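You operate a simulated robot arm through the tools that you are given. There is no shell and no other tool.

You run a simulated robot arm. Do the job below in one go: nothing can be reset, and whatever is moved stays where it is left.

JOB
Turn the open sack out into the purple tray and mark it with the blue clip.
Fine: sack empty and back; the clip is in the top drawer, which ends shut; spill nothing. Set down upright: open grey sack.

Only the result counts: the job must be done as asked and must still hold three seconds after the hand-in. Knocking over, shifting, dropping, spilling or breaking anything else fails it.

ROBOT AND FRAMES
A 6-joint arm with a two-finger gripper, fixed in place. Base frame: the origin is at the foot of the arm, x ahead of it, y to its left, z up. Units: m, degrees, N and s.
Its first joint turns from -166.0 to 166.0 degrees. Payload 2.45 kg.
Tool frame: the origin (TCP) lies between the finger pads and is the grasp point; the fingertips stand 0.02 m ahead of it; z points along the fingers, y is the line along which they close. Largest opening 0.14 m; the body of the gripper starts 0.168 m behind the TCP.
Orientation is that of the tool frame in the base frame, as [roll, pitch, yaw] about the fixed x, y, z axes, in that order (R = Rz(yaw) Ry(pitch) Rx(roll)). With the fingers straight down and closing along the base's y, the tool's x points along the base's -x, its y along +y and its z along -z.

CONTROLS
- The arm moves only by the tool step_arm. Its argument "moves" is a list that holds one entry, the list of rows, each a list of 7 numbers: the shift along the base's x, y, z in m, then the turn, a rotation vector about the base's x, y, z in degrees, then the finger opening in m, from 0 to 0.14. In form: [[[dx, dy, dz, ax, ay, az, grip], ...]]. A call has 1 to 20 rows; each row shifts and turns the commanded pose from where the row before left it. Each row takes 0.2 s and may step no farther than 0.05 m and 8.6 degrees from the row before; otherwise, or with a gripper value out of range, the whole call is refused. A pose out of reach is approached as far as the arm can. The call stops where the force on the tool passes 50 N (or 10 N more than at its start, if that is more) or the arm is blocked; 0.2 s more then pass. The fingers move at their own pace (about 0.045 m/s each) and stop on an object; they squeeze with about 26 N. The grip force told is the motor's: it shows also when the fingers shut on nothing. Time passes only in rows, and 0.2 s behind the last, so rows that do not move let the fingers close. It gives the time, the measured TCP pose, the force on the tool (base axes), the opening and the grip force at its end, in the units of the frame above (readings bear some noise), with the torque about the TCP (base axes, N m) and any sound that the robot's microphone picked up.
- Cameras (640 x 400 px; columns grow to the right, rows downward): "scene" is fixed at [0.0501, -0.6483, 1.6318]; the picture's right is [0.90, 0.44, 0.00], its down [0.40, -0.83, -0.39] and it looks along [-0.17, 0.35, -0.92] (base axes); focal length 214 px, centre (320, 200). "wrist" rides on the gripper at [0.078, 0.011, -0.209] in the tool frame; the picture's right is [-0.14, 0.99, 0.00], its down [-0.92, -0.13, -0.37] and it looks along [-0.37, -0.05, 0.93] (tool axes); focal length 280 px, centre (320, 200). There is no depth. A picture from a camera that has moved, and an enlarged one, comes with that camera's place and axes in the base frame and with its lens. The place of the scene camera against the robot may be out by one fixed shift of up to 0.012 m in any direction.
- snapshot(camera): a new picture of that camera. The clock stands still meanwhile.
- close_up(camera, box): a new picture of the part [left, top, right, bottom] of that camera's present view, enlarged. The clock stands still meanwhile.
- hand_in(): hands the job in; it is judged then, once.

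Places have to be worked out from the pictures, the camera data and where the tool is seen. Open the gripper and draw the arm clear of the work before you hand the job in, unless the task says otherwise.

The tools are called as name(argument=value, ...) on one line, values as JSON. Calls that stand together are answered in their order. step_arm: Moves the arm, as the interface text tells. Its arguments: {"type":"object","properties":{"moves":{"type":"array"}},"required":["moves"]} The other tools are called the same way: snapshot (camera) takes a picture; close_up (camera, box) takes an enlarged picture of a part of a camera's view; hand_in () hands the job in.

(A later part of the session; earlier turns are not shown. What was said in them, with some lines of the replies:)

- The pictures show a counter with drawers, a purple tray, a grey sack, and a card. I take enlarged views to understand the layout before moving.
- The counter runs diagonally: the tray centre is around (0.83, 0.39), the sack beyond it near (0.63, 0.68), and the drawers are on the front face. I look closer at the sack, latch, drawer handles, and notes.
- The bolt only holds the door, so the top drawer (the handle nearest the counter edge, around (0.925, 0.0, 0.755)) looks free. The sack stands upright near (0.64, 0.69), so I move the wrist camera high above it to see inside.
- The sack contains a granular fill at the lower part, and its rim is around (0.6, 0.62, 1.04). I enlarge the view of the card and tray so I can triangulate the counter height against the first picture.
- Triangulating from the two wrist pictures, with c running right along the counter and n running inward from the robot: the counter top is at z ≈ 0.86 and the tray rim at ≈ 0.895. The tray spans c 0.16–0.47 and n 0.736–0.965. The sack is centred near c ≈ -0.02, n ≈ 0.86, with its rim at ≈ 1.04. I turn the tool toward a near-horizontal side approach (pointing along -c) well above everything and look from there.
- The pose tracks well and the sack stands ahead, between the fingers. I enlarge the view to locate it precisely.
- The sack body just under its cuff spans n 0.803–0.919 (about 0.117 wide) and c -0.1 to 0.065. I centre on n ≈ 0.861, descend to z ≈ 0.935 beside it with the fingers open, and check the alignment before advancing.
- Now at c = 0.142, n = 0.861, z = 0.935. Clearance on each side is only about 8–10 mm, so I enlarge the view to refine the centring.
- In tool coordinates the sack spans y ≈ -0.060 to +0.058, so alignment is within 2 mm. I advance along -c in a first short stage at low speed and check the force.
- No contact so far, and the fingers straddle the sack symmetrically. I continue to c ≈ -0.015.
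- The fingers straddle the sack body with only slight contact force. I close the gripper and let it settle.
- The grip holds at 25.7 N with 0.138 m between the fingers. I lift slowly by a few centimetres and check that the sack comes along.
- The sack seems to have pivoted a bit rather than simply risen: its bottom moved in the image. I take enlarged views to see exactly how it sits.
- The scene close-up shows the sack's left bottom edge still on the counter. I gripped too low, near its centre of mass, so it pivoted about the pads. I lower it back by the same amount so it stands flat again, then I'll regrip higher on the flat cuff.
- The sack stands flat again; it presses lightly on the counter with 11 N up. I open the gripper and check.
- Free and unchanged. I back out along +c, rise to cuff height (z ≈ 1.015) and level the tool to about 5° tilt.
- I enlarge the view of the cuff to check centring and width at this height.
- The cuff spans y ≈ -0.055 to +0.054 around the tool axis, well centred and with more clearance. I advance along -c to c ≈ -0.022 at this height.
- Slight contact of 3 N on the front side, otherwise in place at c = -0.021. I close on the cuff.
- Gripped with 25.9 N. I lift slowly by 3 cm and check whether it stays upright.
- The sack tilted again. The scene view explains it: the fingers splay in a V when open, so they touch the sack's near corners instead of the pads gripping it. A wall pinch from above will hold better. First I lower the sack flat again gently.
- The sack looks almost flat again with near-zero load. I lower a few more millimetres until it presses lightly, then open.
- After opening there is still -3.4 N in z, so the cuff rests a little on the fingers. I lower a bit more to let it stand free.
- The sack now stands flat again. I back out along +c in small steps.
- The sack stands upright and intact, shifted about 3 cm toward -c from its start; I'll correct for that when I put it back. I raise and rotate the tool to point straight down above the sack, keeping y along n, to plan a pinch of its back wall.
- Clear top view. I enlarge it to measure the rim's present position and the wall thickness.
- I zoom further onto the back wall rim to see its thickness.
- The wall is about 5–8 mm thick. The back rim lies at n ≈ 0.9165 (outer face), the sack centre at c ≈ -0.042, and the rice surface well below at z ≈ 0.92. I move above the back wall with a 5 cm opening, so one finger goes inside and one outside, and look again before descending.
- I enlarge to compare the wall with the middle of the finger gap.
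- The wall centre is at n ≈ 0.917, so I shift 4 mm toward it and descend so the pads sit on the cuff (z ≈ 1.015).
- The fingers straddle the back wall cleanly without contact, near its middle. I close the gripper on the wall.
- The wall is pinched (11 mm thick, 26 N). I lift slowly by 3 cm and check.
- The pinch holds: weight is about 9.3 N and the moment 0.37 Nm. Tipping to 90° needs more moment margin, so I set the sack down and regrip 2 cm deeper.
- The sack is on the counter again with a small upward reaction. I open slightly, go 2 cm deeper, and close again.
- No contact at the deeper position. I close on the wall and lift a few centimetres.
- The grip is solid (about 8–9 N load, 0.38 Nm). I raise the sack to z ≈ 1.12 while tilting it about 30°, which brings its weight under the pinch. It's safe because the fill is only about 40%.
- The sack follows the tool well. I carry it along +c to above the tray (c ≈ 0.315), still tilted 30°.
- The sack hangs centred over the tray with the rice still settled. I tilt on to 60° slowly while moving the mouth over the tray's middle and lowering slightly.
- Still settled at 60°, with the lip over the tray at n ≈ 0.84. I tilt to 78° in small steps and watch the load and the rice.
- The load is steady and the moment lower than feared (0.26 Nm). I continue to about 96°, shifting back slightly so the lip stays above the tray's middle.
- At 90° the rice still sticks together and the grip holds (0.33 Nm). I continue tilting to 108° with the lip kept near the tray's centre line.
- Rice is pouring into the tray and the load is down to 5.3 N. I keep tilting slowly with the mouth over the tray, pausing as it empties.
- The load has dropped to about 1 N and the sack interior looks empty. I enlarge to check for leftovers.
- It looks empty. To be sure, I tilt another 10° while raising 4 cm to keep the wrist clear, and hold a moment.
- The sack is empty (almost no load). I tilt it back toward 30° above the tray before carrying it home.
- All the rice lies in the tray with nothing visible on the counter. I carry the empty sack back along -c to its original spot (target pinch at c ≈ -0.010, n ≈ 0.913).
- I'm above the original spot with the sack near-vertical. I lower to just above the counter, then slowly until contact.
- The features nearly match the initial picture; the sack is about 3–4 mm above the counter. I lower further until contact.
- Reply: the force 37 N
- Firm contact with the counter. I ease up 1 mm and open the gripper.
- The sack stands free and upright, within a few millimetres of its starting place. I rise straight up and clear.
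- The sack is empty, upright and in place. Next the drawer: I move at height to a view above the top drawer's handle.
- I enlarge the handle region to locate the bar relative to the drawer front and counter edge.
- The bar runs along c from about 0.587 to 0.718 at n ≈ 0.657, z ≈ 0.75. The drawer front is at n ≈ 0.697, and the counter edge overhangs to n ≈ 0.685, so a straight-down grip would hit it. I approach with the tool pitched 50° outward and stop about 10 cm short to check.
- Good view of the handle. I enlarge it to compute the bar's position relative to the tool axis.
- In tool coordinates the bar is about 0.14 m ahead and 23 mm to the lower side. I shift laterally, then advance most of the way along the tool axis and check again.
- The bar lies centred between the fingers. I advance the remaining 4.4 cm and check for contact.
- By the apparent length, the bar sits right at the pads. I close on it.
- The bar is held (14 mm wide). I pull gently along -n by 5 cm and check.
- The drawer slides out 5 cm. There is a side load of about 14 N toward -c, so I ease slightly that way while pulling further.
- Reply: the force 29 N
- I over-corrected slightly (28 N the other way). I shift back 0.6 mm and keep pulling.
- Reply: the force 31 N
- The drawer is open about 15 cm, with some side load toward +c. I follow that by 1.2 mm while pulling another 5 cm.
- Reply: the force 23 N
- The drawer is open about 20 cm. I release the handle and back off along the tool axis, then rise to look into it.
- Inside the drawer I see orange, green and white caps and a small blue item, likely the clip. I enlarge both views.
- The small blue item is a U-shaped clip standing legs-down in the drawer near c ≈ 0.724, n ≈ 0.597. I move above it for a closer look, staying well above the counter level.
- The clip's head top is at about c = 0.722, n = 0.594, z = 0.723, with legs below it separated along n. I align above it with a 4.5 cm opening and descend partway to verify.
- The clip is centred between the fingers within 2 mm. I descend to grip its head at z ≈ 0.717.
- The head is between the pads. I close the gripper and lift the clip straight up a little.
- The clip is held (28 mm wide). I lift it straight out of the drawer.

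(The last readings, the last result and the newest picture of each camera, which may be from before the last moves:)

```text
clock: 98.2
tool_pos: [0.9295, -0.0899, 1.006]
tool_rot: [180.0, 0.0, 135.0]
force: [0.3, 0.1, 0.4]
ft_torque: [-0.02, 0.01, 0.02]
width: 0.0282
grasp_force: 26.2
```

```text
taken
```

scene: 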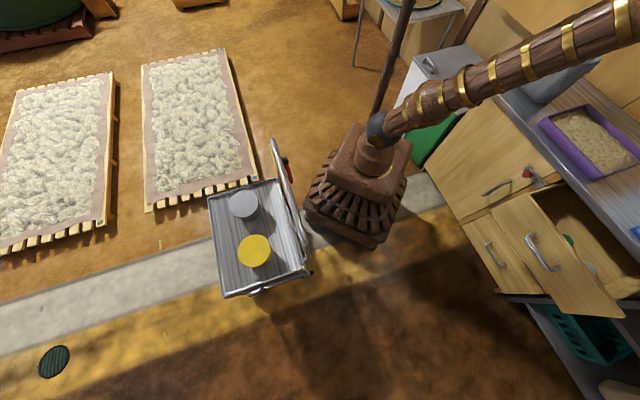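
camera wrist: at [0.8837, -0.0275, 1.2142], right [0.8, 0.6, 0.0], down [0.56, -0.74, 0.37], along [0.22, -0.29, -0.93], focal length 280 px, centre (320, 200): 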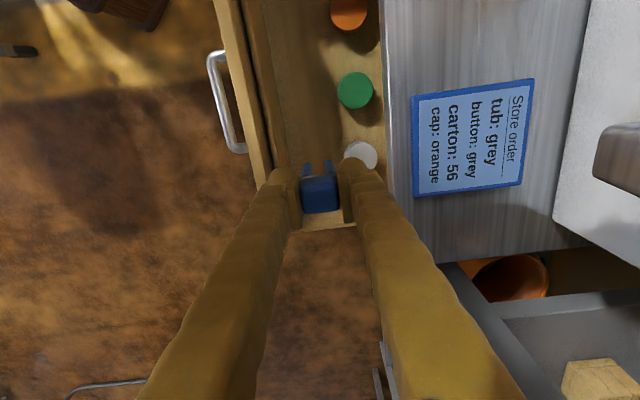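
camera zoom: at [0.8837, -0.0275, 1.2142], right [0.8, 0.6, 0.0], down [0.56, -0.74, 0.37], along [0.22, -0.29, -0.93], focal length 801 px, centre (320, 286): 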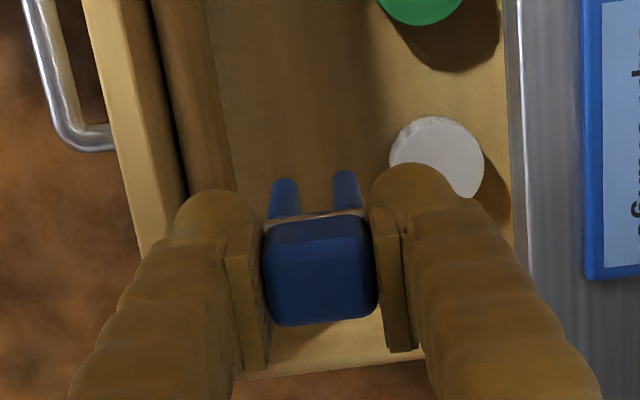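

The clip is held head-up with two legs pointing down. I carry it over the middle of the tray's front rim (c ≈ 0.32, n ≈ 0.736) at safe height and look at both.

step_arm(moves=[[[-0.01824, 0.03833, 0.0044, 0, 0, 0, 0.01], [-0.01824, 0.03833, 0.0044, 0, 0, 0, 0.01], [-0.01824, 0.03833, 0.0044, 0, 0, 0, 0.01], [-0.01824, 0.03833, 0.0044, 0, 0, 0, 0.01], [-0.01824, 0.03833, 0.0044, 0, 0, 0, 0.01], [-0.01824, 0.03833, 0.0044, 0, 0, 0, 0.01], [-0.01824, 0.03833, 0.0044, 0, 0, 0, 0.01], [-0.01824, 0.03833, 0.0044, 0, 0, 0, 0.01], [-0.01824, 0.03833, 0.0044, 0, 0, 0, 0.01], [-0.01824, 0.03833, 0.0044, 0, 0, 0, 0.01], [0, 0, 0, 0, 0, 0, 0.01]]])

snapshot(camera="wrist")

close_up(camera="scene", box=[540, 80, 640, 190])

```text
clock: 100.6
tool_pos: [0.7467, 0.2945, 1.0518]
tool_rot: [-180.0, 0.0, 135.0]
force: [-0.3, 0.4, 0.5]
ft_torque: [-0.01, -0.01, 0.0]
width: 0.0281
grasp_force: 25.9
```

```text
taken
camera wrist: at [0.6999, 0.3566, 1.2601], right [0.8, 0.6, 0.0], down [0.56, -0.74, 0.37], along [0.22, -0.29, -0.93], focal length 280 px, centre (320, 200)
```

wrist: 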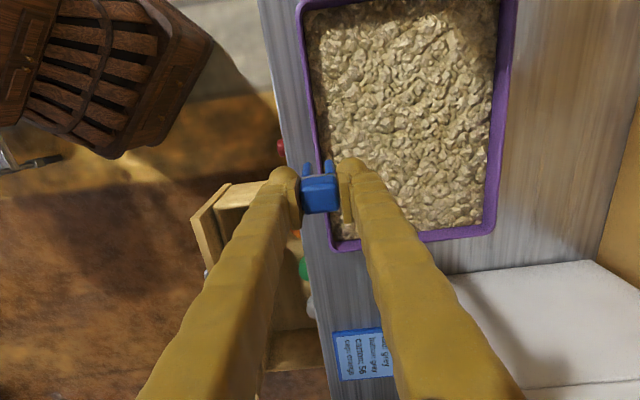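

```text
3.64 times, centred on (590, 135) of scene
camera zoom: at [0.0501, -0.6483, 1.6318], right [0.9, 0.44, 0.0], down [0.4, -0.83, -0.39], along [-0.17, 0.35, -0.92], focal length 780 px, centre (-662, 436)
```

zoom: 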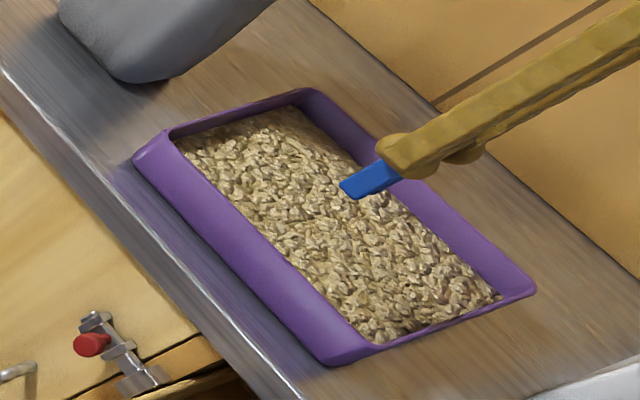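

The clip's leg tips hang about 6–7 cm below the TCP. I enlarge the wrist view to see the front rim's exact position and thickness.

close_up(camera="wrist", box=[260, 130, 380, 260])

close_up(camera="wrist", box=[270, 0, 370, 130])

close_up(camera="wrist", box=[420, 120, 540, 260])

```text
3.08 times, centred on (320, 195) of wrist
camera zoom: at [0.6999, 0.3566, 1.2601], right [0.8, 0.6, 0.0], down [0.56, -0.74, 0.37], along [0.22, -0.29, -0.93], focal length 863 px, centre (320, 215)
```

zoom: 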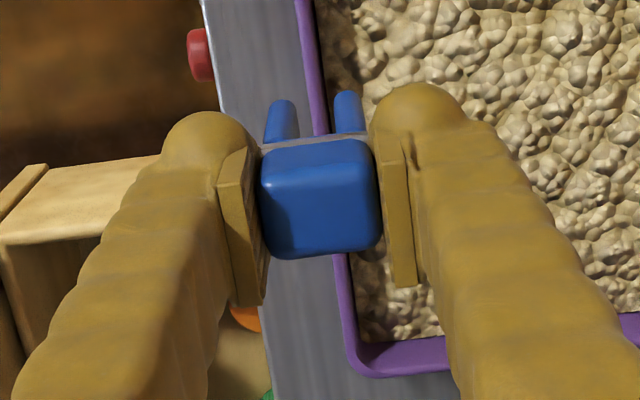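

```text
3.08 times, centred on (320, 65) of wrist
camera zoom: at [0.6999, 0.3566, 1.2601], right [0.8, 0.6, 0.0], down [0.56, -0.74, 0.37], along [0.22, -0.29, -0.93], focal length 863 px, centre (320, 615)
```

zoom: 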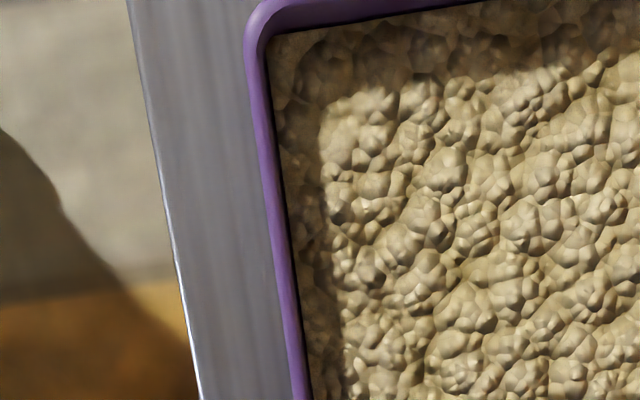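

```text
2.86 times, centred on (480, 190) of wrist
camera zoom: at [0.6999, 0.3566, 1.2601], right [0.8, 0.6, 0.0], down [0.56, -0.74, 0.37], along [0.22, -0.29, -0.93], focal length 801 px, centre (-137, 229)
```

zoom: 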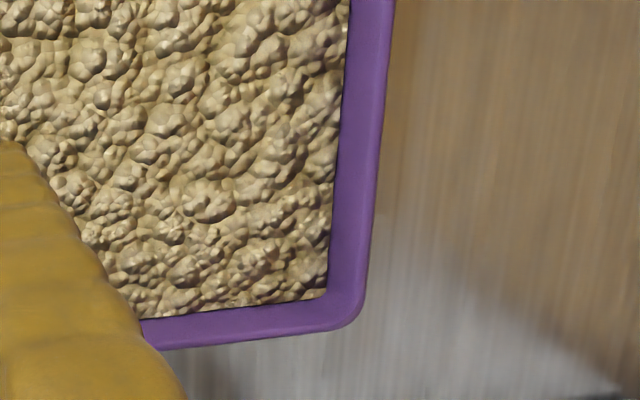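

The rim is about 8–9 mm thick with its centre near n ≈ 0.7335, and the leg gap is about 11 mm, already nearly aligned. I lower until the leg tips are just above the rim and compare directly.

step_arm(moves=[[[0, 0, -0.02, 0, 0, 0, 0.01], [0, 0, -0.02, 0, 0, 0, 0.01], [0, 0, -0.02, 0, 0, 0, 0.01], [0, 0, -0.015, 0, 0, 0, 0.01], [0, 0, 0, 0, 0, 0, 0.01]]])

close_up(camera="wrist", box=[260, 120, 380, 250])

close_up(camera="scene", box=[560, 110, 640, 190])

```text
clock: 101.8
tool_pos: [0.7463, 0.295, 0.9756]
tool_rot: [179.9, 0.1, 135.0]
force: [0.5, -0.7, 0.4]
ft_torque: [-0.02, 0.01, 0.03]
width: 0.0283
grasp_force: 26.2
```

```text
3.08 times, centred on (320, 185) of wrist
camera zoom: at [0.6996, 0.3568, 1.1845], right [0.8, 0.6, 0.0], down [0.56, -0.74, 0.37], along [0.22, -0.29, -0.93], focal length 863 px, centre (320, 246)
```

zoom: 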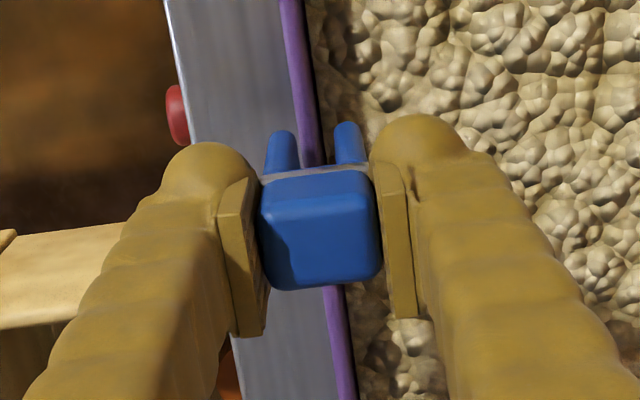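

```text
5.00 times, centred on (600, 150) of scene
camera zoom: at [0.0501, -0.6483, 1.6318], right [0.9, 0.44, 0.0], down [0.4, -0.83, -0.39], along [-0.17, 0.35, -0.92], focal length 1072 px, centre (-1080, 450)
```

zoom: 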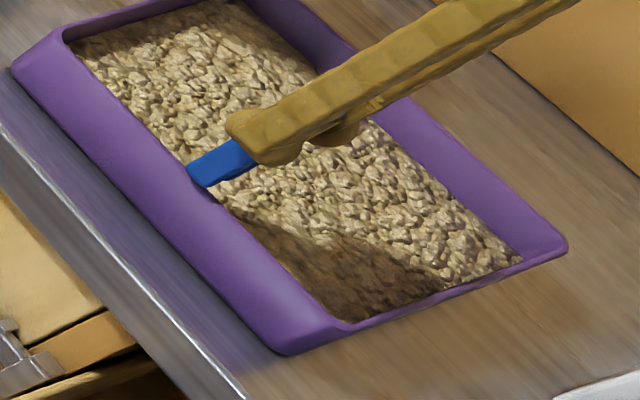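

The rim appears about 3 mm toward the robot from the centre of the leg gap. I shift by that, lower 8 mm, and check again.

step_arm(moves=[[[-0.0021, -0.0021, 0, 0, 0, 0, 0.01], [0, 0, -0.004, 0, 0, 0, 0.01], [0, 0, -0.004, 0, 0, 0, 0.01], [0, 0, 0, 0, 0, 0, 0.01]]])

close_up(camera="wrist", box=[280, 120, 360, 220])

close_up(camera="scene", box=[580, 120, 630, 160])

```text
clock: 102.8
tool_pos: [0.7439, 0.293, 0.9684]
tool_rot: [-180.0, 0.0, 134.9]
force: [0.1, 0.3, -0.3]
ft_torque: [0.03, 0.0, 0.01]
width: 0.0282
grasp_force: 25.9
```

```text
4.00 times, centred on (320, 170) of wrist
camera zoom: at [0.6969, 0.3543, 1.1762], right [0.8, 0.6, 0.0], down [0.56, -0.74, 0.37], along [0.22, -0.29, -0.93], focal length 1122 px, centre (320, 320)
```

zoom: 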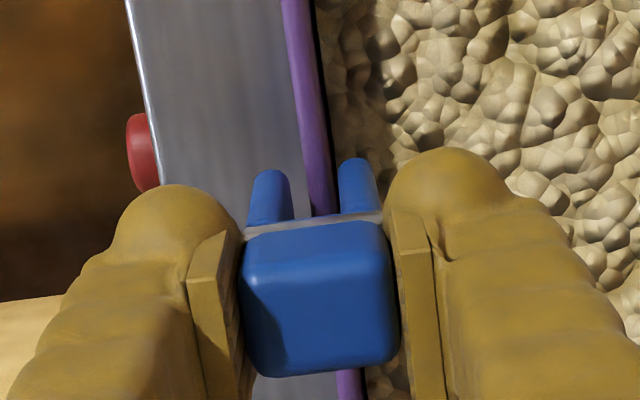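

```text
10.00 times, centred on (605, 140) of scene
camera zoom: at [0.0501, -0.6483, 1.6318], right [0.9, 0.44, 0.0], down [0.4, -0.83, -0.39], along [-0.17, 0.35, -0.92], focal length 2145 px, centre (-2530, 800)
```

zoom: 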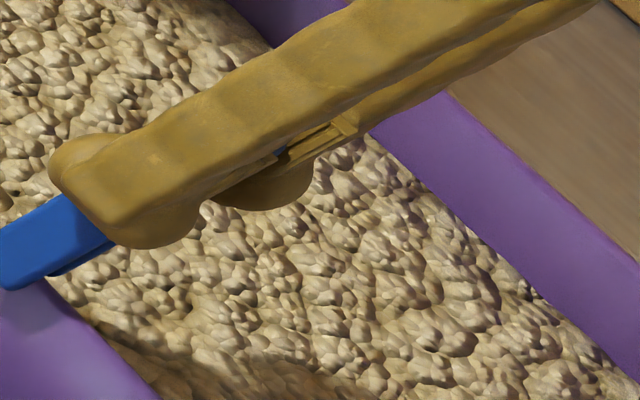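

Now the rim runs centrally between the legs. I lower in small steps with force checks.

step_arm(moves=[[[0, 0, -0.003, 0, 0, 0, 0.01], [0, 0, -0.003, 0, 0, 0, 0.01], [0, 0, -0.003, 0, 0, 0, 0.01], [0, 0, -0.003, 0, 0, 0, 0.01], [0, 0, 0, 0, 0, 0, 0.01]]])

close_up(camera="wrist", box=[280, 120, 360, 220])

close_up(camera="scene", box=[560, 110, 640, 190])

```text
clock: 104.0
tool_pos: [0.7436, 0.2933, 0.9557]
tool_rot: [179.9, 0.0, 135.0]
force: [-0.8, 0.1, 0.7]
ft_torque: [0.03, 0.0, -0.01]
width: 0.028
grasp_force: 26.1
```

```text
4.00 times, centred on (320, 170) of wrist
camera zoom: at [0.6971, 0.3546, 1.1648], right [0.8, 0.6, 0.0], down [0.56, -0.74, 0.37], along [0.22, -0.29, -0.93], focal length 1122 px, centre (320, 320)
```

zoom: 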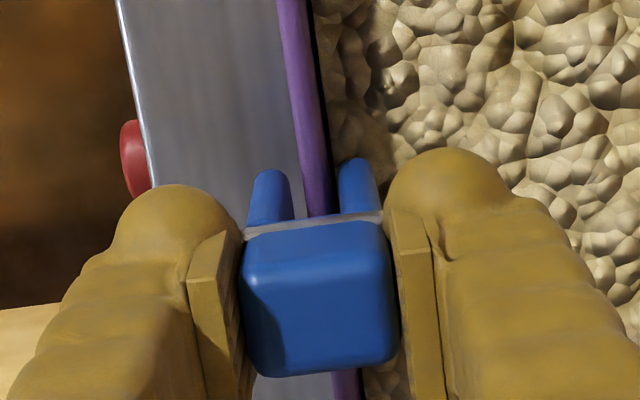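

```text
5.00 times, centred on (600, 150) of scene
camera zoom: at [0.0501, -0.6483, 1.6318], right [0.9, 0.44, 0.0], down [0.4, -0.83, -0.39], along [-0.17, 0.35, -0.92], focal length 1072 px, centre (-1080, 450)
```

zoom: 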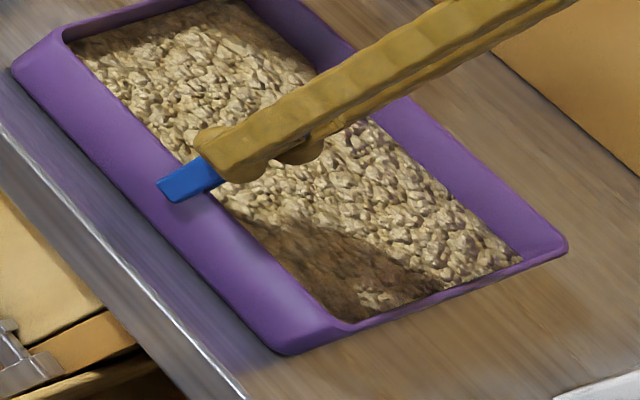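

Still no contact and well aligned. I continue down in small steps.

step_arm(moves=[[[0, 0, -0.003, 0, 0, 0, 0.01], [0, 0, -0.003, 0, 0, 0, 0.01], [0, 0, -0.003, 0, 0, 0, 0.01], [0, 0, -0.003, 0, 0, 0, 0.01], [0, 0, 0, 0, 0, 0, 0.01]]])

close_up(camera="wrist", box=[280, 120, 360, 220])

close_up(camera="scene", box=[560, 110, 640, 190])

```text
clock: 105.2
tool_pos: [0.7452, 0.2917, 0.9441]
tool_rot: [179.9, 0.1, 135.0]
force: [0.0, 0.5, -0.9]
ft_torque: [-0.02, -0.01, 0.0]
width: 0.0282
grasp_force: 25.7
```

```text
4.00 times, centred on (320, 170) of wrist
camera zoom: at [0.6978, 0.3546, 1.1522], right [0.8, 0.6, 0.0], down [0.56, -0.74, 0.37], along [0.22, -0.29, -0.93], focal length 1122 px, centre (320, 320)
```

zoom: 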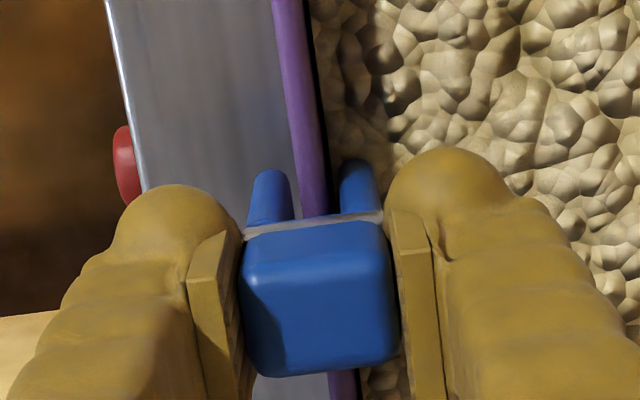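

```text
5.00 times, centred on (600, 150) of scene
camera zoom: at [0.0501, -0.6483, 1.6318], right [0.9, 0.44, 0.0], down [0.4, -0.83, -0.39], along [-0.17, 0.35, -0.92], focal length 1072 px, centre (-1080, 450)
```

zoom: 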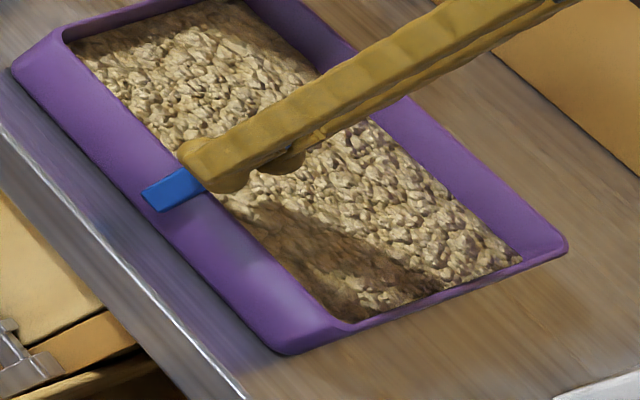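

Still free. I continue down in 3 mm steps until contact is felt.

step_arm(moves=[[[0, 0, -0.003, 0, 0, 0, 0.01], [0, 0, -0.003, 0, 0, 0, 0.01], [0, 0, -0.003, 0, 0, 0, 0.01], [0, 0, 0, 0, 0, 0, 0.01]]])

close_up(camera="wrist", box=[280, 120, 360, 220])

close_up(camera="scene", box=[560, 110, 640, 190])

```text
clock: 106.2
tool_pos: [0.7439, 0.291, 0.9347]
tool_rot: [180.0, 0.0, 135.1]
force: [-0.2, 0.6, 0.1]
ft_torque: [-0.01, 0.01, 0.0]
width: 0.0281
grasp_force: 26.1
```

```text
4.00 times, centred on (320, 170) of wrist
camera zoom: at [0.6974, 0.3551, 1.1435], right [0.8, 0.6, 0.0], down [0.56, -0.74, 0.37], along [0.22, -0.29, -0.93], focal length 1122 px, centre (320, 320)
```

zoom: 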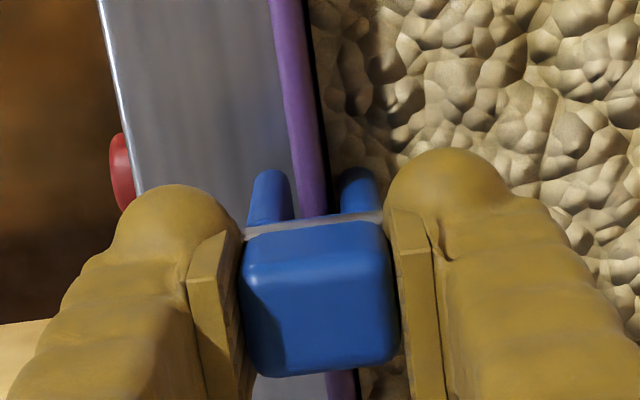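

```text
5.00 times, centred on (600, 150) of scene
camera zoom: at [0.0501, -0.6483, 1.6318], right [0.9, 0.44, 0.0], down [0.4, -0.83, -0.39], along [-0.17, 0.35, -0.92], focal length 1072 px, centre (-1080, 450)
```

zoom: 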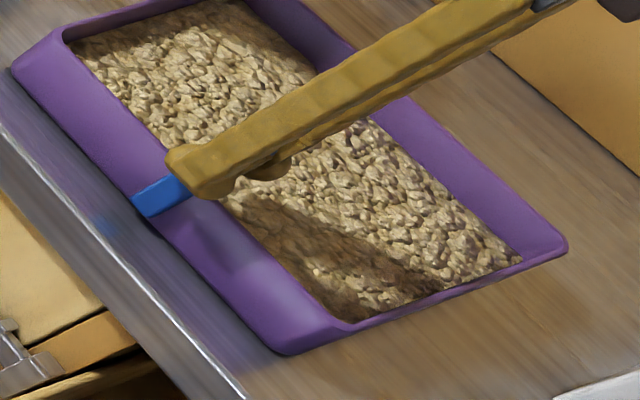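

The inner leg is now entering the rice beside the wall, and the outer leg is just in front of the wall. I go on down in 2 mm steps until contact.

step_arm(moves=[[[0, 0, -0.002, 0, 0, 0, 0.01], [0, 0, -0.002, 0, 0, 0, 0.01], [0, 0, -0.002, 0, 0, 0, 0.01], [0, 0, 0, 0, 0, 0, 0.01]]])

step_arm(moves=[[[0, 0, -0.002, 0, 0, 0, 0.01], [0, 0, -0.002, 0, 0, 0, 0.01], [0, 0, 0, 0, 0, 0, 0.01]]])

close_up(camera="wrist", box=[280, 120, 360, 220])

close_up(camera="scene", box=[560, 110, 640, 190])

```text
clock: 107.2
tool_pos: [0.7429, 0.2923, 0.93]
tool_rot: [179.9, 0.1, 135.0]
force: [-2.8, -3.5, 24.7]
ft_torque: [-0.09, 0.0, -0.01]
width: 0.0286
grasp_force: 25.8
```

```text
clock: 108.0
tool_pos: [0.7431, 0.2923, 0.9247]
tool_rot: [-179.9, 0.0, 135.0]
force: [1.2, -0.9, 8.6]
ft_torque: [0.03, -0.06, -0.01]
width: 0.0283
grasp_force: 25.9
```

```text
4.00 times, centred on (320, 170) of wrist
camera zoom: at [0.6976, 0.3548, 1.1329], right [0.8, 0.6, 0.0], down [0.56, -0.74, 0.37], along [0.22, -0.29, -0.93], focal length 1122 px, centre (320, 320)
```

zoom: 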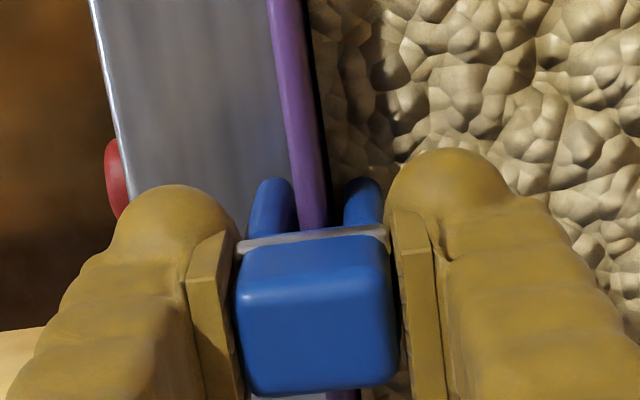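

```text
5.00 times, centred on (600, 150) of scene
camera zoom: at [0.0501, -0.6483, 1.6318], right [0.9, 0.44, 0.0], down [0.4, -0.83, -0.39], along [-0.17, 0.35, -0.92], focal length 1072 px, centre (-1080, 450)
```

zoom: 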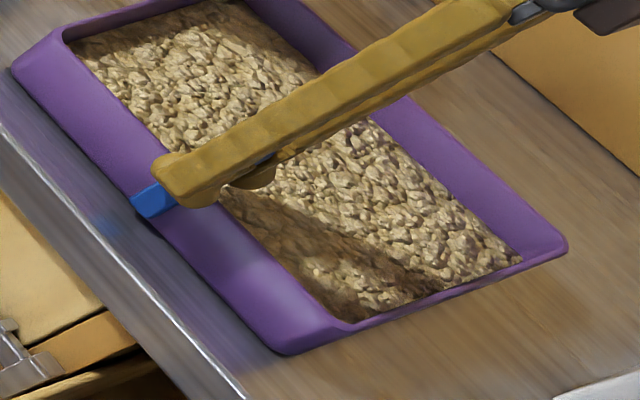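

Contact was reached and the clip slid up a little in the fingers, so it is fully seated astride the rim. I open the gripper gently.

step_arm(moves=[[[0, 0, 0.001, 0, 0, 0, 0.025], [0, 0, 0, 0, 0, 0, 0.035], [0, 0, 0, 0, 0, 0, 0.045], [0, 0, 0, 0, 0, 0, 0.045]]])

close_up(camera="wrist", box=[260, 100, 380, 240])

close_up(camera="scene", box=[560, 110, 640, 190])

```text
clock: 109.0
tool_pos: [0.7446, 0.2935, 0.9258]
tool_rot: [-180.0, -0.1, 135.0]
force: [-1.1, -0.2, -0.3]
ft_torque: [0.03, -0.01, -0.02]
width: 0.0449
grasp_force: 0.0
```

```text
2.86 times, centred on (320, 170) of wrist
camera zoom: at [0.6979, 0.3544, 1.1344], right [0.8, 0.6, 0.0], down [0.56, -0.74, 0.37], along [0.22, -0.29, -0.93], focal length 801 px, centre (320, 286)
```

zoom: 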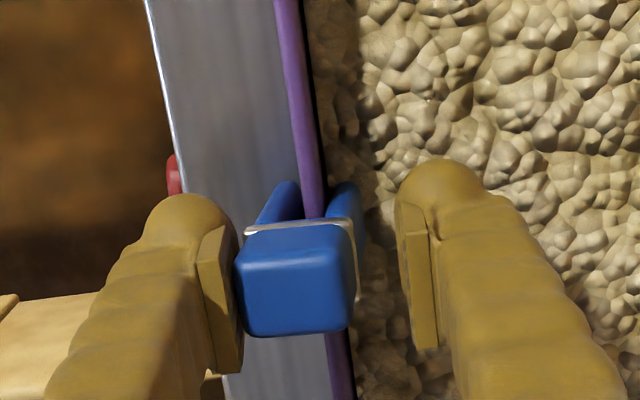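

```text
5.00 times, centred on (600, 150) of scene
camera zoom: at [0.0501, -0.6483, 1.6318], right [0.9, 0.44, 0.0], down [0.4, -0.83, -0.39], along [-0.17, 0.35, -0.92], focal length 1072 px, centre (-1080, 450)
```

zoom: 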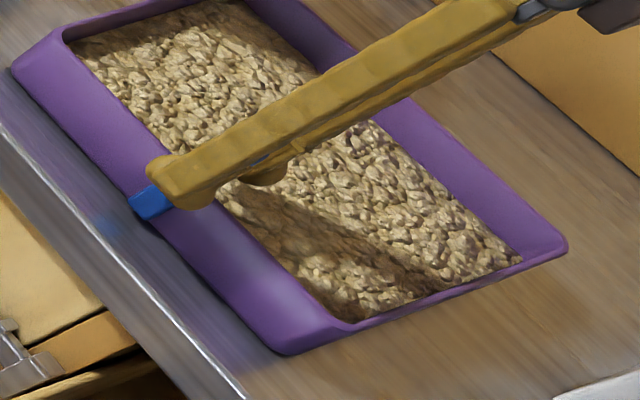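

The clip sits astride the rim, leaning slightly forward and not touching the pads. I centre the open fingers around it (6 mm toward the robot) and rise straight up.

step_arm(moves=[[[-0.002, -0.002, 0, 0, 0, 0, 0.045], [-0.0022, -0.0022, 0, 0, 0, 0, 0.045], [0, 0, 0.01, 0, 0, 0, 0.05], [0, 0, 0.02, 0, 0, 0, 0.05], [0, 0, 0.03, 0, 0, 0, 0.05], [0, 0, 0.04, 0, 0, 0, 0.05], [0, 0, 0.04, 0, 0, 0, 0.05], [0, 0, 0.04, 0, 0, 0, 0.05], [0, 0, 0.02, 0, 0, 0, 0.05], [0, 0, 0, 0, 0, 0, 0.05]]])

snapshot(camera="wrist")

close_up(camera="wrist", box=[260, 80, 380, 220])

close_up(camera="scene", box=[560, 110, 640, 190])

```text
clock: 111.2
tool_pos: [0.7387, 0.2878, 1.1278]
tool_rot: [-179.9, 0.0, 134.9]
force: [-0.3, 0.4, -0.7]
ft_torque: [0.02, 0.03, 0.0]
width: 0.0501
grasp_force: 0.1
```

```text
taken
camera wrist: at [0.6924, 0.3501, 1.3361], right [0.8, 0.6, 0.0], down [0.56, -0.74, 0.37], along [0.22, -0.29, -0.93], focal length 280 px, centre (320, 200)
```

wrist: 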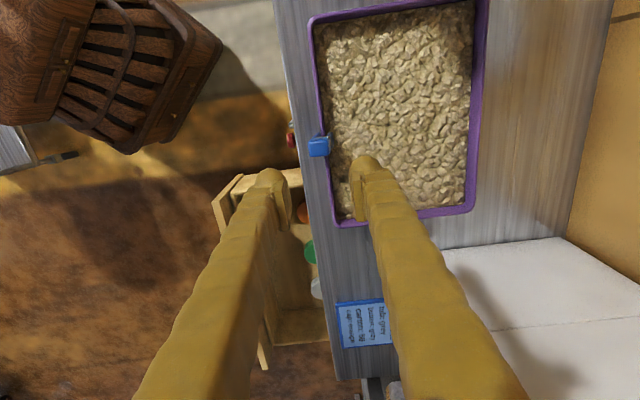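

```text
2.86 times, centred on (320, 150) of wrist
camera zoom: at [0.6924, 0.3501, 1.3361], right [0.8, 0.6, 0.0], down [0.56, -0.74, 0.37], along [0.22, -0.29, -0.93], focal length 801 px, centre (320, 343)
```

zoom: 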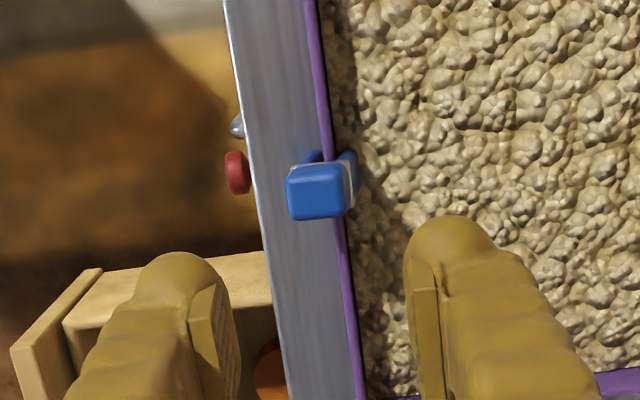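

```text
5.00 times, centred on (600, 150) of scene
camera zoom: at [0.0501, -0.6483, 1.6318], right [0.9, 0.44, 0.0], down [0.4, -0.83, -0.39], along [-0.17, 0.35, -0.92], focal length 1072 px, centre (-1080, 450)
```

zoom: 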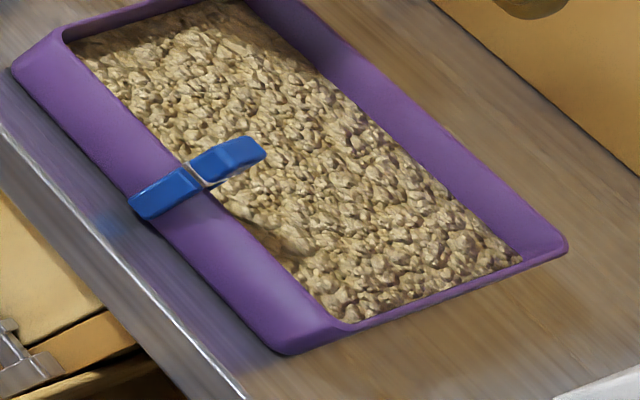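

The clip sits astride the tray's front rim and the rice and tray are undisturbed. Next I go back to the drawer handle in the same pitched pose to push the drawer shut.

step_arm(moves=[[[-0.00185, -0.0439, -0.0116, 0, 0, 0, 0.045], [-0.00185, -0.0439, -0.0116, 0, 0, 0, 0.045], [-0.00185, -0.0439, -0.0116, 4.42, -4.42, 0, 0.045], [-0.00185, -0.0439, -0.0116, 4.42, -4.42, 0, 0.045], [-0.00185, -0.0439, -0.0116, 4.42, -4.42, 0, 0.045], [-0.00185, -0.0439, -0.0116, 4.42, -4.42, 0, 0.045], [-0.00185, -0.0439, -0.0116, 4.42, -4.42, 0, 0.045], [-0.00185, -0.0439, -0.0116, 4.42, -4.42, 0, 0.045], [-0.00185, -0.0439, -0.0116, 4.42, -4.42, 0, 0.045], [-0.00185, -0.0439, -0.0116, 4.42, -4.42, 0, 0.045], [-0.00185, -0.0439, -0.0116, 0, 0, 0, 0.045], [0, 0, -0.04, 0, 0, 0, 0.045], [0, 0, -0.04, 0, 0, 0, 0.045], [0, 0, -0.04, 0, 0, 0, 0.045], [0, 0, -0.04, 0, 0, 0, 0.045], [0, 0, -0.032, 0, 0, 0, 0.045], [0, 0, 0, 0, 0, 0, 0.045]]])

snapshot(camera="wrist")

snapshot(camera="scene")

```text
clock: 114.8
tool_pos: [0.7198, -0.1951, 0.8082]
tool_rot: [129.9, 0.0, 135.1]
force: [-0.4, 0.8, 0.4]
ft_torque: [0.0, -0.01, 0.0]
width: 0.045
grasp_force: 0.2
```

```text
taken
camera wrist: at [0.5581, -0.2488, 0.9502], right [0.55, 0.35, 0.76], down [0.39, -0.91, 0.14], along [0.74, 0.22, -0.64], focal length 280 px, centre (320, 200)
```

wrist: 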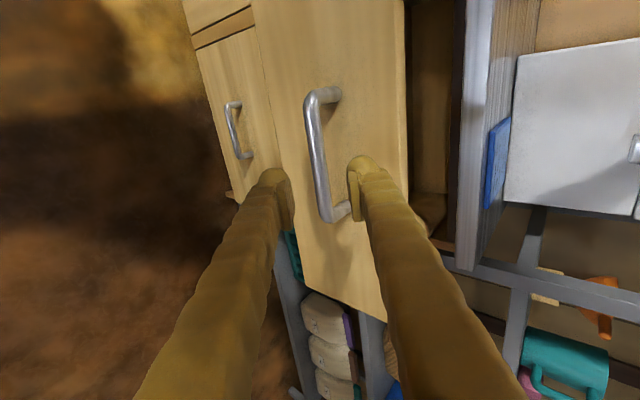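

```text
taken
```

scene: 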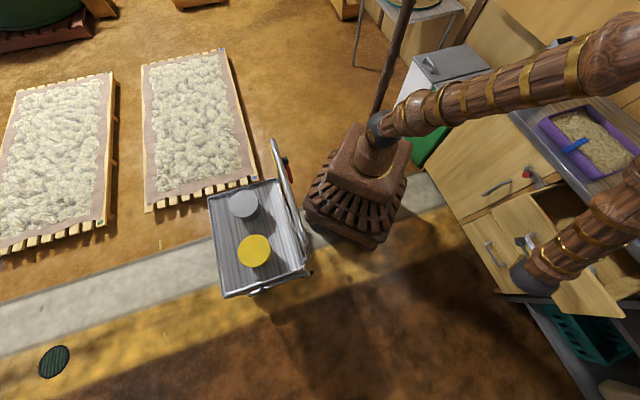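

The handle bar lies between the fingers. I advance the last 10 cm along the tool axis onto the bar and close.

step_arm(moves=[[[0.0088, 0.0091, -0.0107, 0, 0, 0, 0.045], [0.0088, 0.0091, -0.0107, 0, 0, 0, 0.045], [0.0088, 0.0091, -0.0107, 0, 0, 0, 0.045], [0.0088, 0.0091, -0.0107, 0, 0, 0, 0.045], [0.0088, 0.0091, -0.0107, 0, 0, 0, 0.045], [0.0088, 0.0091, -0.0107, 0, 0, 0, 0.045], [0, 0, 0, 0, 0, 0, 0.045]]])

close_up(camera="wrist", box=[230, 80, 410, 260])

```text
clock: 116.4
tool_pos: [0.7729, -0.1398, 0.7428]
tool_rot: [129.8, 0.0, 135.1]
force: [-0.1, 0.2, 0.0]
ft_torque: [0.0, -0.01, 0.0]
width: 0.0447
grasp_force: 0.0
```

```text
2.22 times, centred on (320, 170) of wrist
camera zoom: at [0.6099, -0.1945, 0.8847], right [0.55, 0.35, 0.76], down [0.39, -0.91, 0.14], along [0.74, 0.22, -0.64], focal length 623 px, centre (320, 267)
```

zoom: 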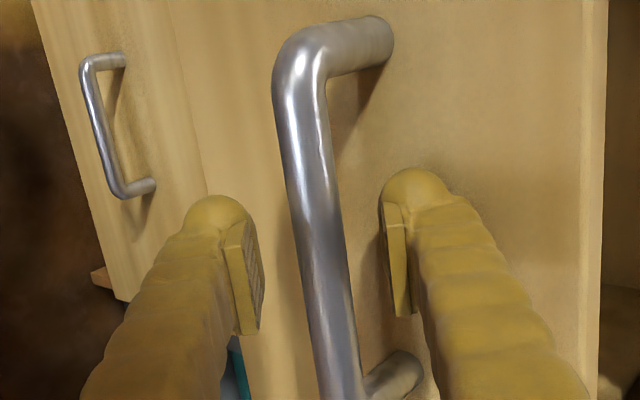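

The bar is between the pads as before. I close and push along +n in stages.

step_arm(moves=[[[0, 0, 0, 0, 0, 0, 0.02], [0, 0, 0, 0, 0, 0, 0.0], [0, 0, 0, 0, 0, 0, 0.0], [0.0035, 0.0035, 0, 0, 0, 0, 0.0], [0.0106, 0.0106, 0, 0, 0, 0, 0.0], [0.0106, 0.0106, 0, 0, 0, 0, 0.0], [0.0106, 0.0106, 0, 0, 0, 0, 0.0], [0, 0, 0, 0, 0, 0, 0.0]]])

```text
clock: 118.2
tool_pos: [0.8086, -0.1052, 0.7432]
tool_rot: [129.9, 0.0, 135.0]
force: [0.0, 0.4, 15.2]
ft_torque: [0.09, 0.06, 0.07]
width: 0.0132
grasp_force: 40.4
```

The push is smooth with little side load. I continue another 10 cm.

step_arm(moves=[[[0.0106, 0.0106, 0.0005, 0, 0, 0, 0.0], [0.0106, 0.0106, 0, 0, 0, 0, 0.0], [0.0106, 0.0106, 0, 0, 0, 0, 0.0], [0.0106, 0.0106, 0, 0, 0, 0, 0.0], [0.0106, 0.0106, 0, 0, 0, 0, 0.0], [0.0106, 0.0106, 0, 0, 0, 0, 0.0], [0.0071, 0.0071, 0, 0, 0, 0, 0.0], [0, 0, 0, 0, 0, 0, 0.0]]])

```text
clock: 120.0
tool_pos: [0.8773, -0.034, 0.7432]
tool_rot: [130.0, 0.0, 134.9]
force: [13.8, -13.9, -6.1]
ft_torque: [-0.12, -0.14, -0.2]
width: 0.0134
grasp_force: 40.3
```

About 5 cm to go. I correct 0.4 mm sideways and push on, slowing near the end.

step_arm(moves=[[[0.0074, 0.0068, 0, 0, 0, 0, 0.0], [0.0106, 0.0106, 0, 0, 0, 0, 0.0], [0.0071, 0.0071, 0, 0, 0, 0, 0.0], [0.0071, 0.0071, 0, 0, 0, 0, 0.0], [0.0035, 0.0035, 0, 0, 0, 0, 0.0], [0, 0, 0, 0, 0, 0, 0.0]]])

snapshot(camera="wrist")

close_up(camera="scene", box=[480, 150, 640, 300])

```text
clock: 121.4
tool_pos: [0.9133, 0.0019, 0.7427]
tool_rot: [129.9, 0.0, 135.0]
force: [14.5, -12.8, -9.6]
ft_torque: [-0.04, -0.05, -0.1]
width: 0.0134
grasp_force: 39.8
```

```text
taken
camera wrist: at [0.7514, -0.0528, 0.885], right [0.55, 0.35, 0.76], down [0.39, -0.91, 0.14], along [0.74, 0.22, -0.64], focal length 280 px, centre (320, 200)
```

wrist: 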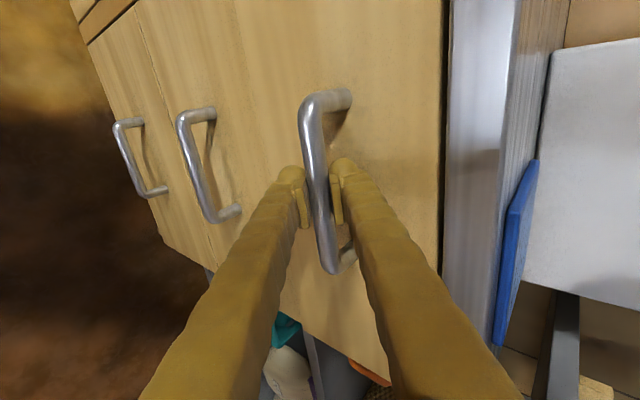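

```text
2.67 times, centred on (560, 225) of scene
camera zoom: at [0.0501, -0.6483, 1.6318], right [0.9, 0.44, 0.0], down [0.4, -0.83, -0.39], along [-0.17, 0.35, -0.92], focal length 572 px, centre (-320, 133)
```

zoom: 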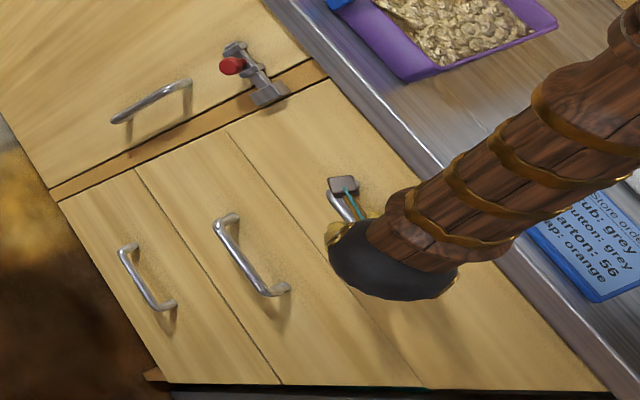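

Nearly flush, about 3 mm left. I push in 1–2 mm steps until it stops against the frame.

step_arm(moves=[[[0.0018, 0.0012, 0, 0, 0, 0, 0.0], [0.0014, 0.0014, 0, 0, 0, 0, 0.0], [0, 0, 0, 0, 0, 0, 0.0]]])

```text
clock: 122.2
tool_pos: [0.9172, 0.0047, 0.743]
tool_rot: [129.9, 0.0, 135.0]
force: [6.1, -2.7, -3.0]
ft_torque: [0.02, -0.01, -0.01]
width: 0.0134
grasp_force: 40.4
```

Still no stop felt. I push a little further.

step_arm(moves=[[[0.0014, 0.0014, 0, 0, 0, 0, 0.0], [0, 0, 0, 0, 0, 0, 0.0]]])

close_up(camera="wrist", box=[380, 0, 520, 260])

close_up(camera="scene", box=[500, 170, 640, 300])

```text
clock: 122.8
tool_pos: [0.9181, 0.0057, 0.743]
tool_rot: [130.0, 0.0, 135.0]
force: [2.8, -0.8, 2.5]
ft_torque: [-0.01, 0.0, -0.03]
width: 0.0135
grasp_force: 40.3
```

```text
1.54 times, centred on (450, 130) of wrist
camera zoom: at [0.7557, -0.0484, 0.885], right [0.55, 0.35, 0.76], down [0.39, -0.91, 0.14], along [0.74, 0.22, -0.64], focal length 431 px, centre (120, 308)
```

zoom: 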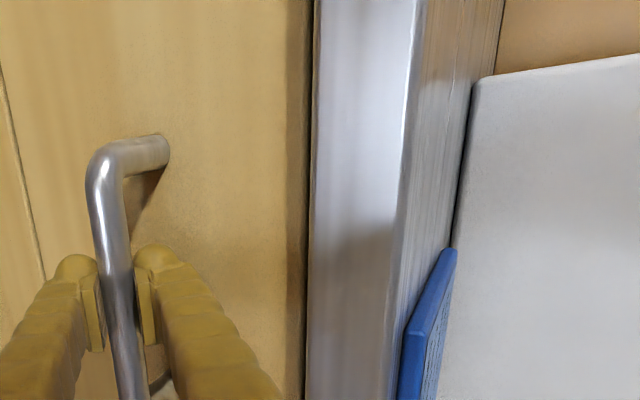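

```text
3.08 times, centred on (570, 235) of scene
camera zoom: at [0.0501, -0.6483, 1.6318], right [0.9, 0.44, 0.0], down [0.4, -0.83, -0.39], along [-0.17, 0.35, -0.92], focal length 660 px, centre (-449, 92)
```

zoom: 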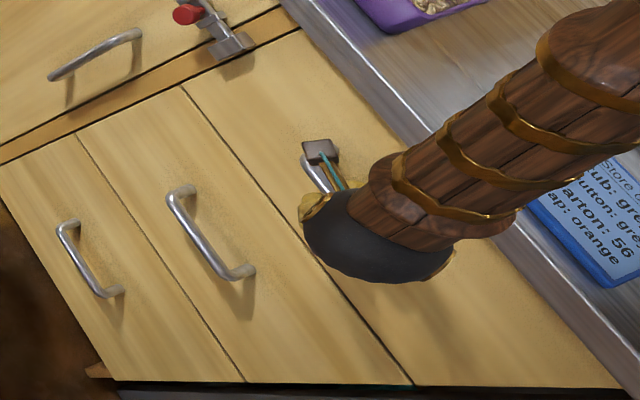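

By the commanded travel the drawer is back at its closed position within a millimetre. I push 2 mm more to confirm the stop.

step_arm(moves=[[[0.0007, 0.0007, 0, 0, 0, 0, 0.0], [0.0007, 0.0007, 0, 0, 0, 0, 0.0], [0, 0, 0, 0, 0, 0, 0.0]]])

```text
clock: 123.6
tool_pos: [0.9196, 0.0066, 0.7432]
tool_rot: [129.9, 0.0, 134.8]
force: [-23.5, -15.3, 12.2]
ft_torque: [0.0, 0.01, 0.06]
width: 0.0133
grasp_force: 40.1
```

The stop is reached (27 N), so the drawer is fully shut. I open the fingers and withdraw along the tool axis.

step_arm(moves=[[[0, 0, 0, 0, 0, 0, 0.03], [0, 0, 0, 0, 0, 0, 0.045], [0, 0, 0, 0, 0, 0, 0.045], [-0.0054, -0.0054, 0.0064, 0, 0, 0, 0.045], [-0.0081, -0.0081, 0.0096, 0, 0, 0, 0.045], [-0.0108, -0.0108, 0.0129, 0, 0, 0, 0.045], [-0.0108, -0.0108, 0.0129, 0, 0, 0, 0.045], [-0.0108, -0.0108, 0.0129, 0, 0, 0, 0.045], [-0.0108, -0.0108, 0.0129, 0, 0, 0, 0.045], [-0.0108, -0.0108, 0.0129, 0, 0, 0, 0.045], [0, 0, 0, 0, 0, 0, 0.045]]])

snapshot(camera="wrist")

close_up(camera="scene", box=[480, 150, 640, 300])

```text
clock: 126.0
tool_pos: [0.8516, -0.0625, 0.823]
tool_rot: [129.9, 0.1, 135.0]
force: [0.7, 0.4, 0.4]
ft_torque: [-0.02, -0.01, 0.0]
width: 0.0447
grasp_force: 0.1
```

```text
taken
camera wrist: at [0.6902, -0.1157, 0.9649], right [0.55, 0.35, 0.76], down [0.39, -0.91, 0.14], along [0.74, 0.22, -0.64], focal length 280 px, centre (320, 200)
```

wrist: 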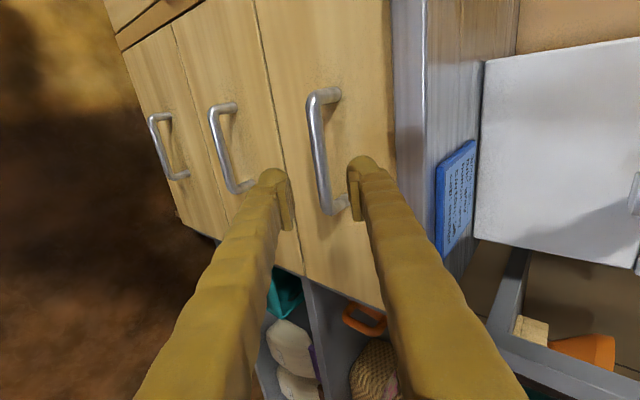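

```text
2.67 times, centred on (560, 225) of scene
camera zoom: at [0.0501, -0.6483, 1.6318], right [0.9, 0.44, 0.0], down [0.4, -0.83, -0.39], along [-0.17, 0.35, -0.92], focal length 572 px, centre (-320, 133)
```

zoom: 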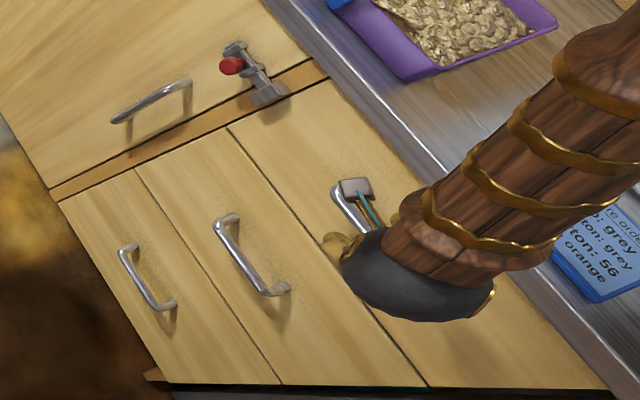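

The drawer is shut and released. I rise clear and return the tool to pointing down, near its starting pose.

step_arm(moves=[[[-0.005, -0.005, 0.04, 0, 0, 0, 0.08], [-0.005, -0.005, 0.04, 0, 0, 0, 0.1], [0, 0, 0.04, 0, 0, 0, 0.1], [0, 0, 0.04, -4.42, 4.42, 0, 0.1], [0, 0, 0.04, -4.42, 4.42, 0, 0.1], [0, 0, 0.04, -4.42, 4.42, 0, 0.1], [0, 0, 0.04, -4.42, 4.42, 0, 0.1], [0, 0, 0.04, -4.42, 4.42, 0, 0.1], [0, 0, 0.04, -4.42, 4.42, 0, 0.1], [0, 0, 0.03, -4.42, 4.42, 0, 0.1], [0, 0, 0.015, -4.42, 4.42, 0, 0.1], [0, 0, 0, 0, 0, 0, 0.1]]])

snapshot(camera="scene")

snapshot(camera="wrist")

close_up(camera="scene", box=[500, 20, 640, 200])

close_up(camera="scene", box=[560, 110, 640, 190])

```text
clock: 128.6
tool_pos: [0.842, -0.0703, 1.2289]
tool_rot: [180.0, -0.1, 135.0]
force: [-0.1, 0.6, -0.1]
ft_torque: [0.0, 0.03, 0.01]
width: 0.1002
grasp_force: 0.0
```

```text
taken
```

scene: 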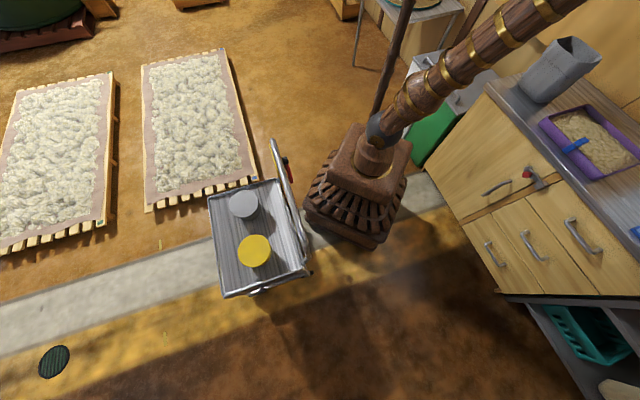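

```text
taken
camera wrist: at [0.7952, -0.0087, 1.4376], right [0.8, 0.6, 0.0], down [0.56, -0.74, 0.37], along [0.22, -0.29, -0.93], focal length 280 px, centre (320, 200)
```

wrist: 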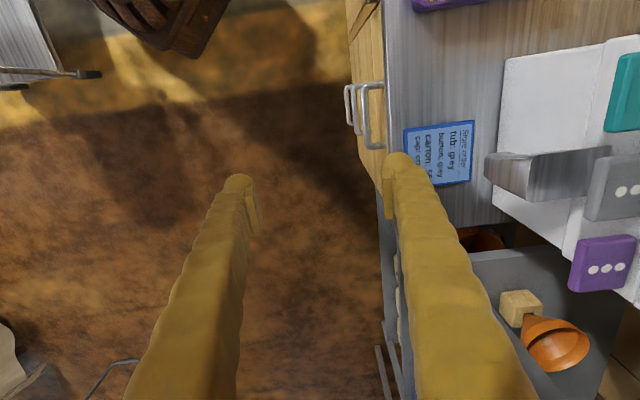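

```text
2.22 times, centred on (570, 110) of scene
camera zoom: at [0.0501, -0.6483, 1.6318], right [0.9, 0.44, 0.0], down [0.4, -0.83, -0.39], along [-0.17, 0.35, -0.92], focal length 477 px, centre (-236, 400)
```

zoom: 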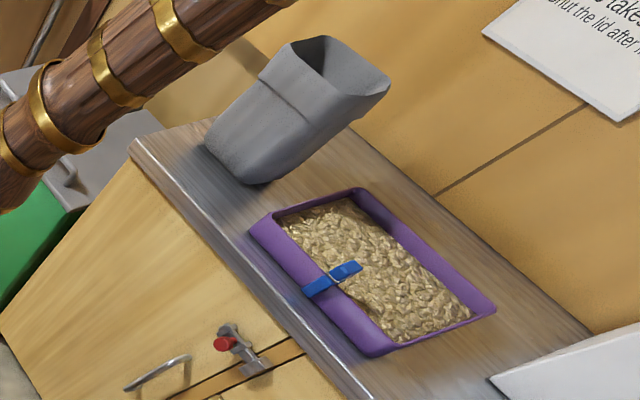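

```text
5.00 times, centred on (600, 150) of scene
camera zoom: at [0.0501, -0.6483, 1.6318], right [0.9, 0.44, 0.0], down [0.4, -0.83, -0.39], along [-0.17, 0.35, -0.92], focal length 1072 px, centre (-1080, 450)
```

zoom: 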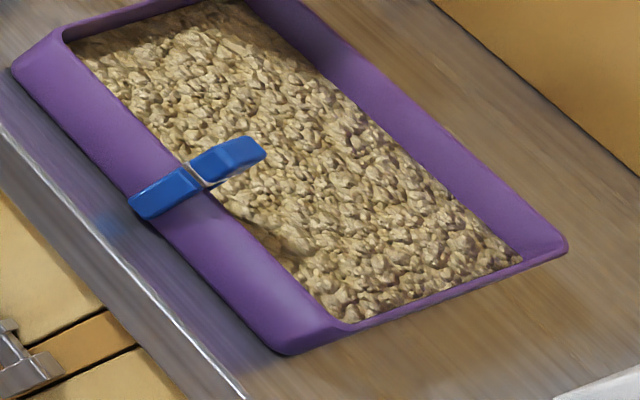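

The clip is steady on the tray rim, the drawer shut, and the rice all in the tray. I make a last check of the sack's pose against the first picture and of the drawer's closeness.

close_up(camera="scene", box=[500, 20, 640, 108])

close_up(camera="scene", box=[470, 150, 640, 256])

```text
4.55 times, centred on (570, 64) of scene
camera zoom: at [0.0501, -0.6483, 1.6318], right [0.9, 0.44, 0.0], down [0.4, -0.83, -0.39], along [-0.17, 0.35, -0.92], focal length 975 px, centre (-816, 818)
```

zoom: 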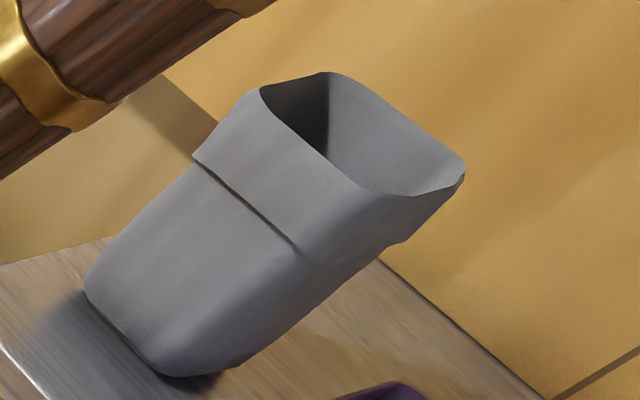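

```text
3.76 times, centred on (555, 203) of scene
camera zoom: at [0.0501, -0.6483, 1.6318], right [0.9, 0.44, 0.0], down [0.4, -0.83, -0.39], along [-0.17, 0.35, -0.92], focal length 807 px, centre (-565, 189)
```

zoom: 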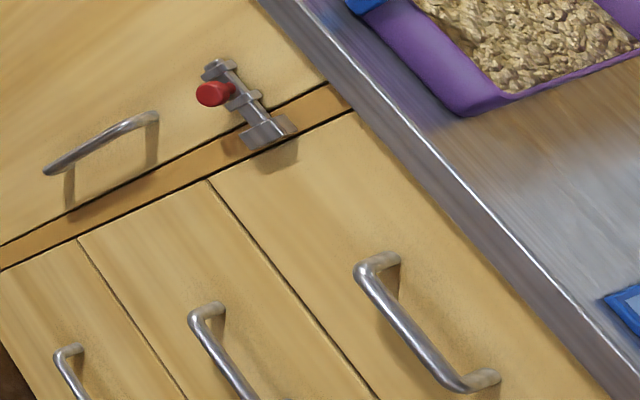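

The drawer looks exactly as in the first picture. The empty sack stands upright within a few millimetres of its start, the clip is on the tray, and the arm is open and clear. I hand the job in.

hand_in()

```text
The job is handed in.
```

The job is handed in. The sack is emptied into the purple tray, and the blue clip sits on the tray's front rim.

- **Sack:** It is empty, upright and within about 6 mm of where it started. My first two grips slipped and pushed it about 3 cm along the counter. I corrected that when I put it back.
- **Rice:** All of it appears to be in the tray. I saw none on the counter in the pictures.
- **Clip:** I read "mark it" as marking the tray, not the sack. The clip straddles the rim, leans slightly forward, and looked unchanged in the last pictures.
- **Drawer:** I pushed it shut until it hit its stop. It looks the same as in the first picture.
- **Arm:** The gripper is open and well clear of the work.
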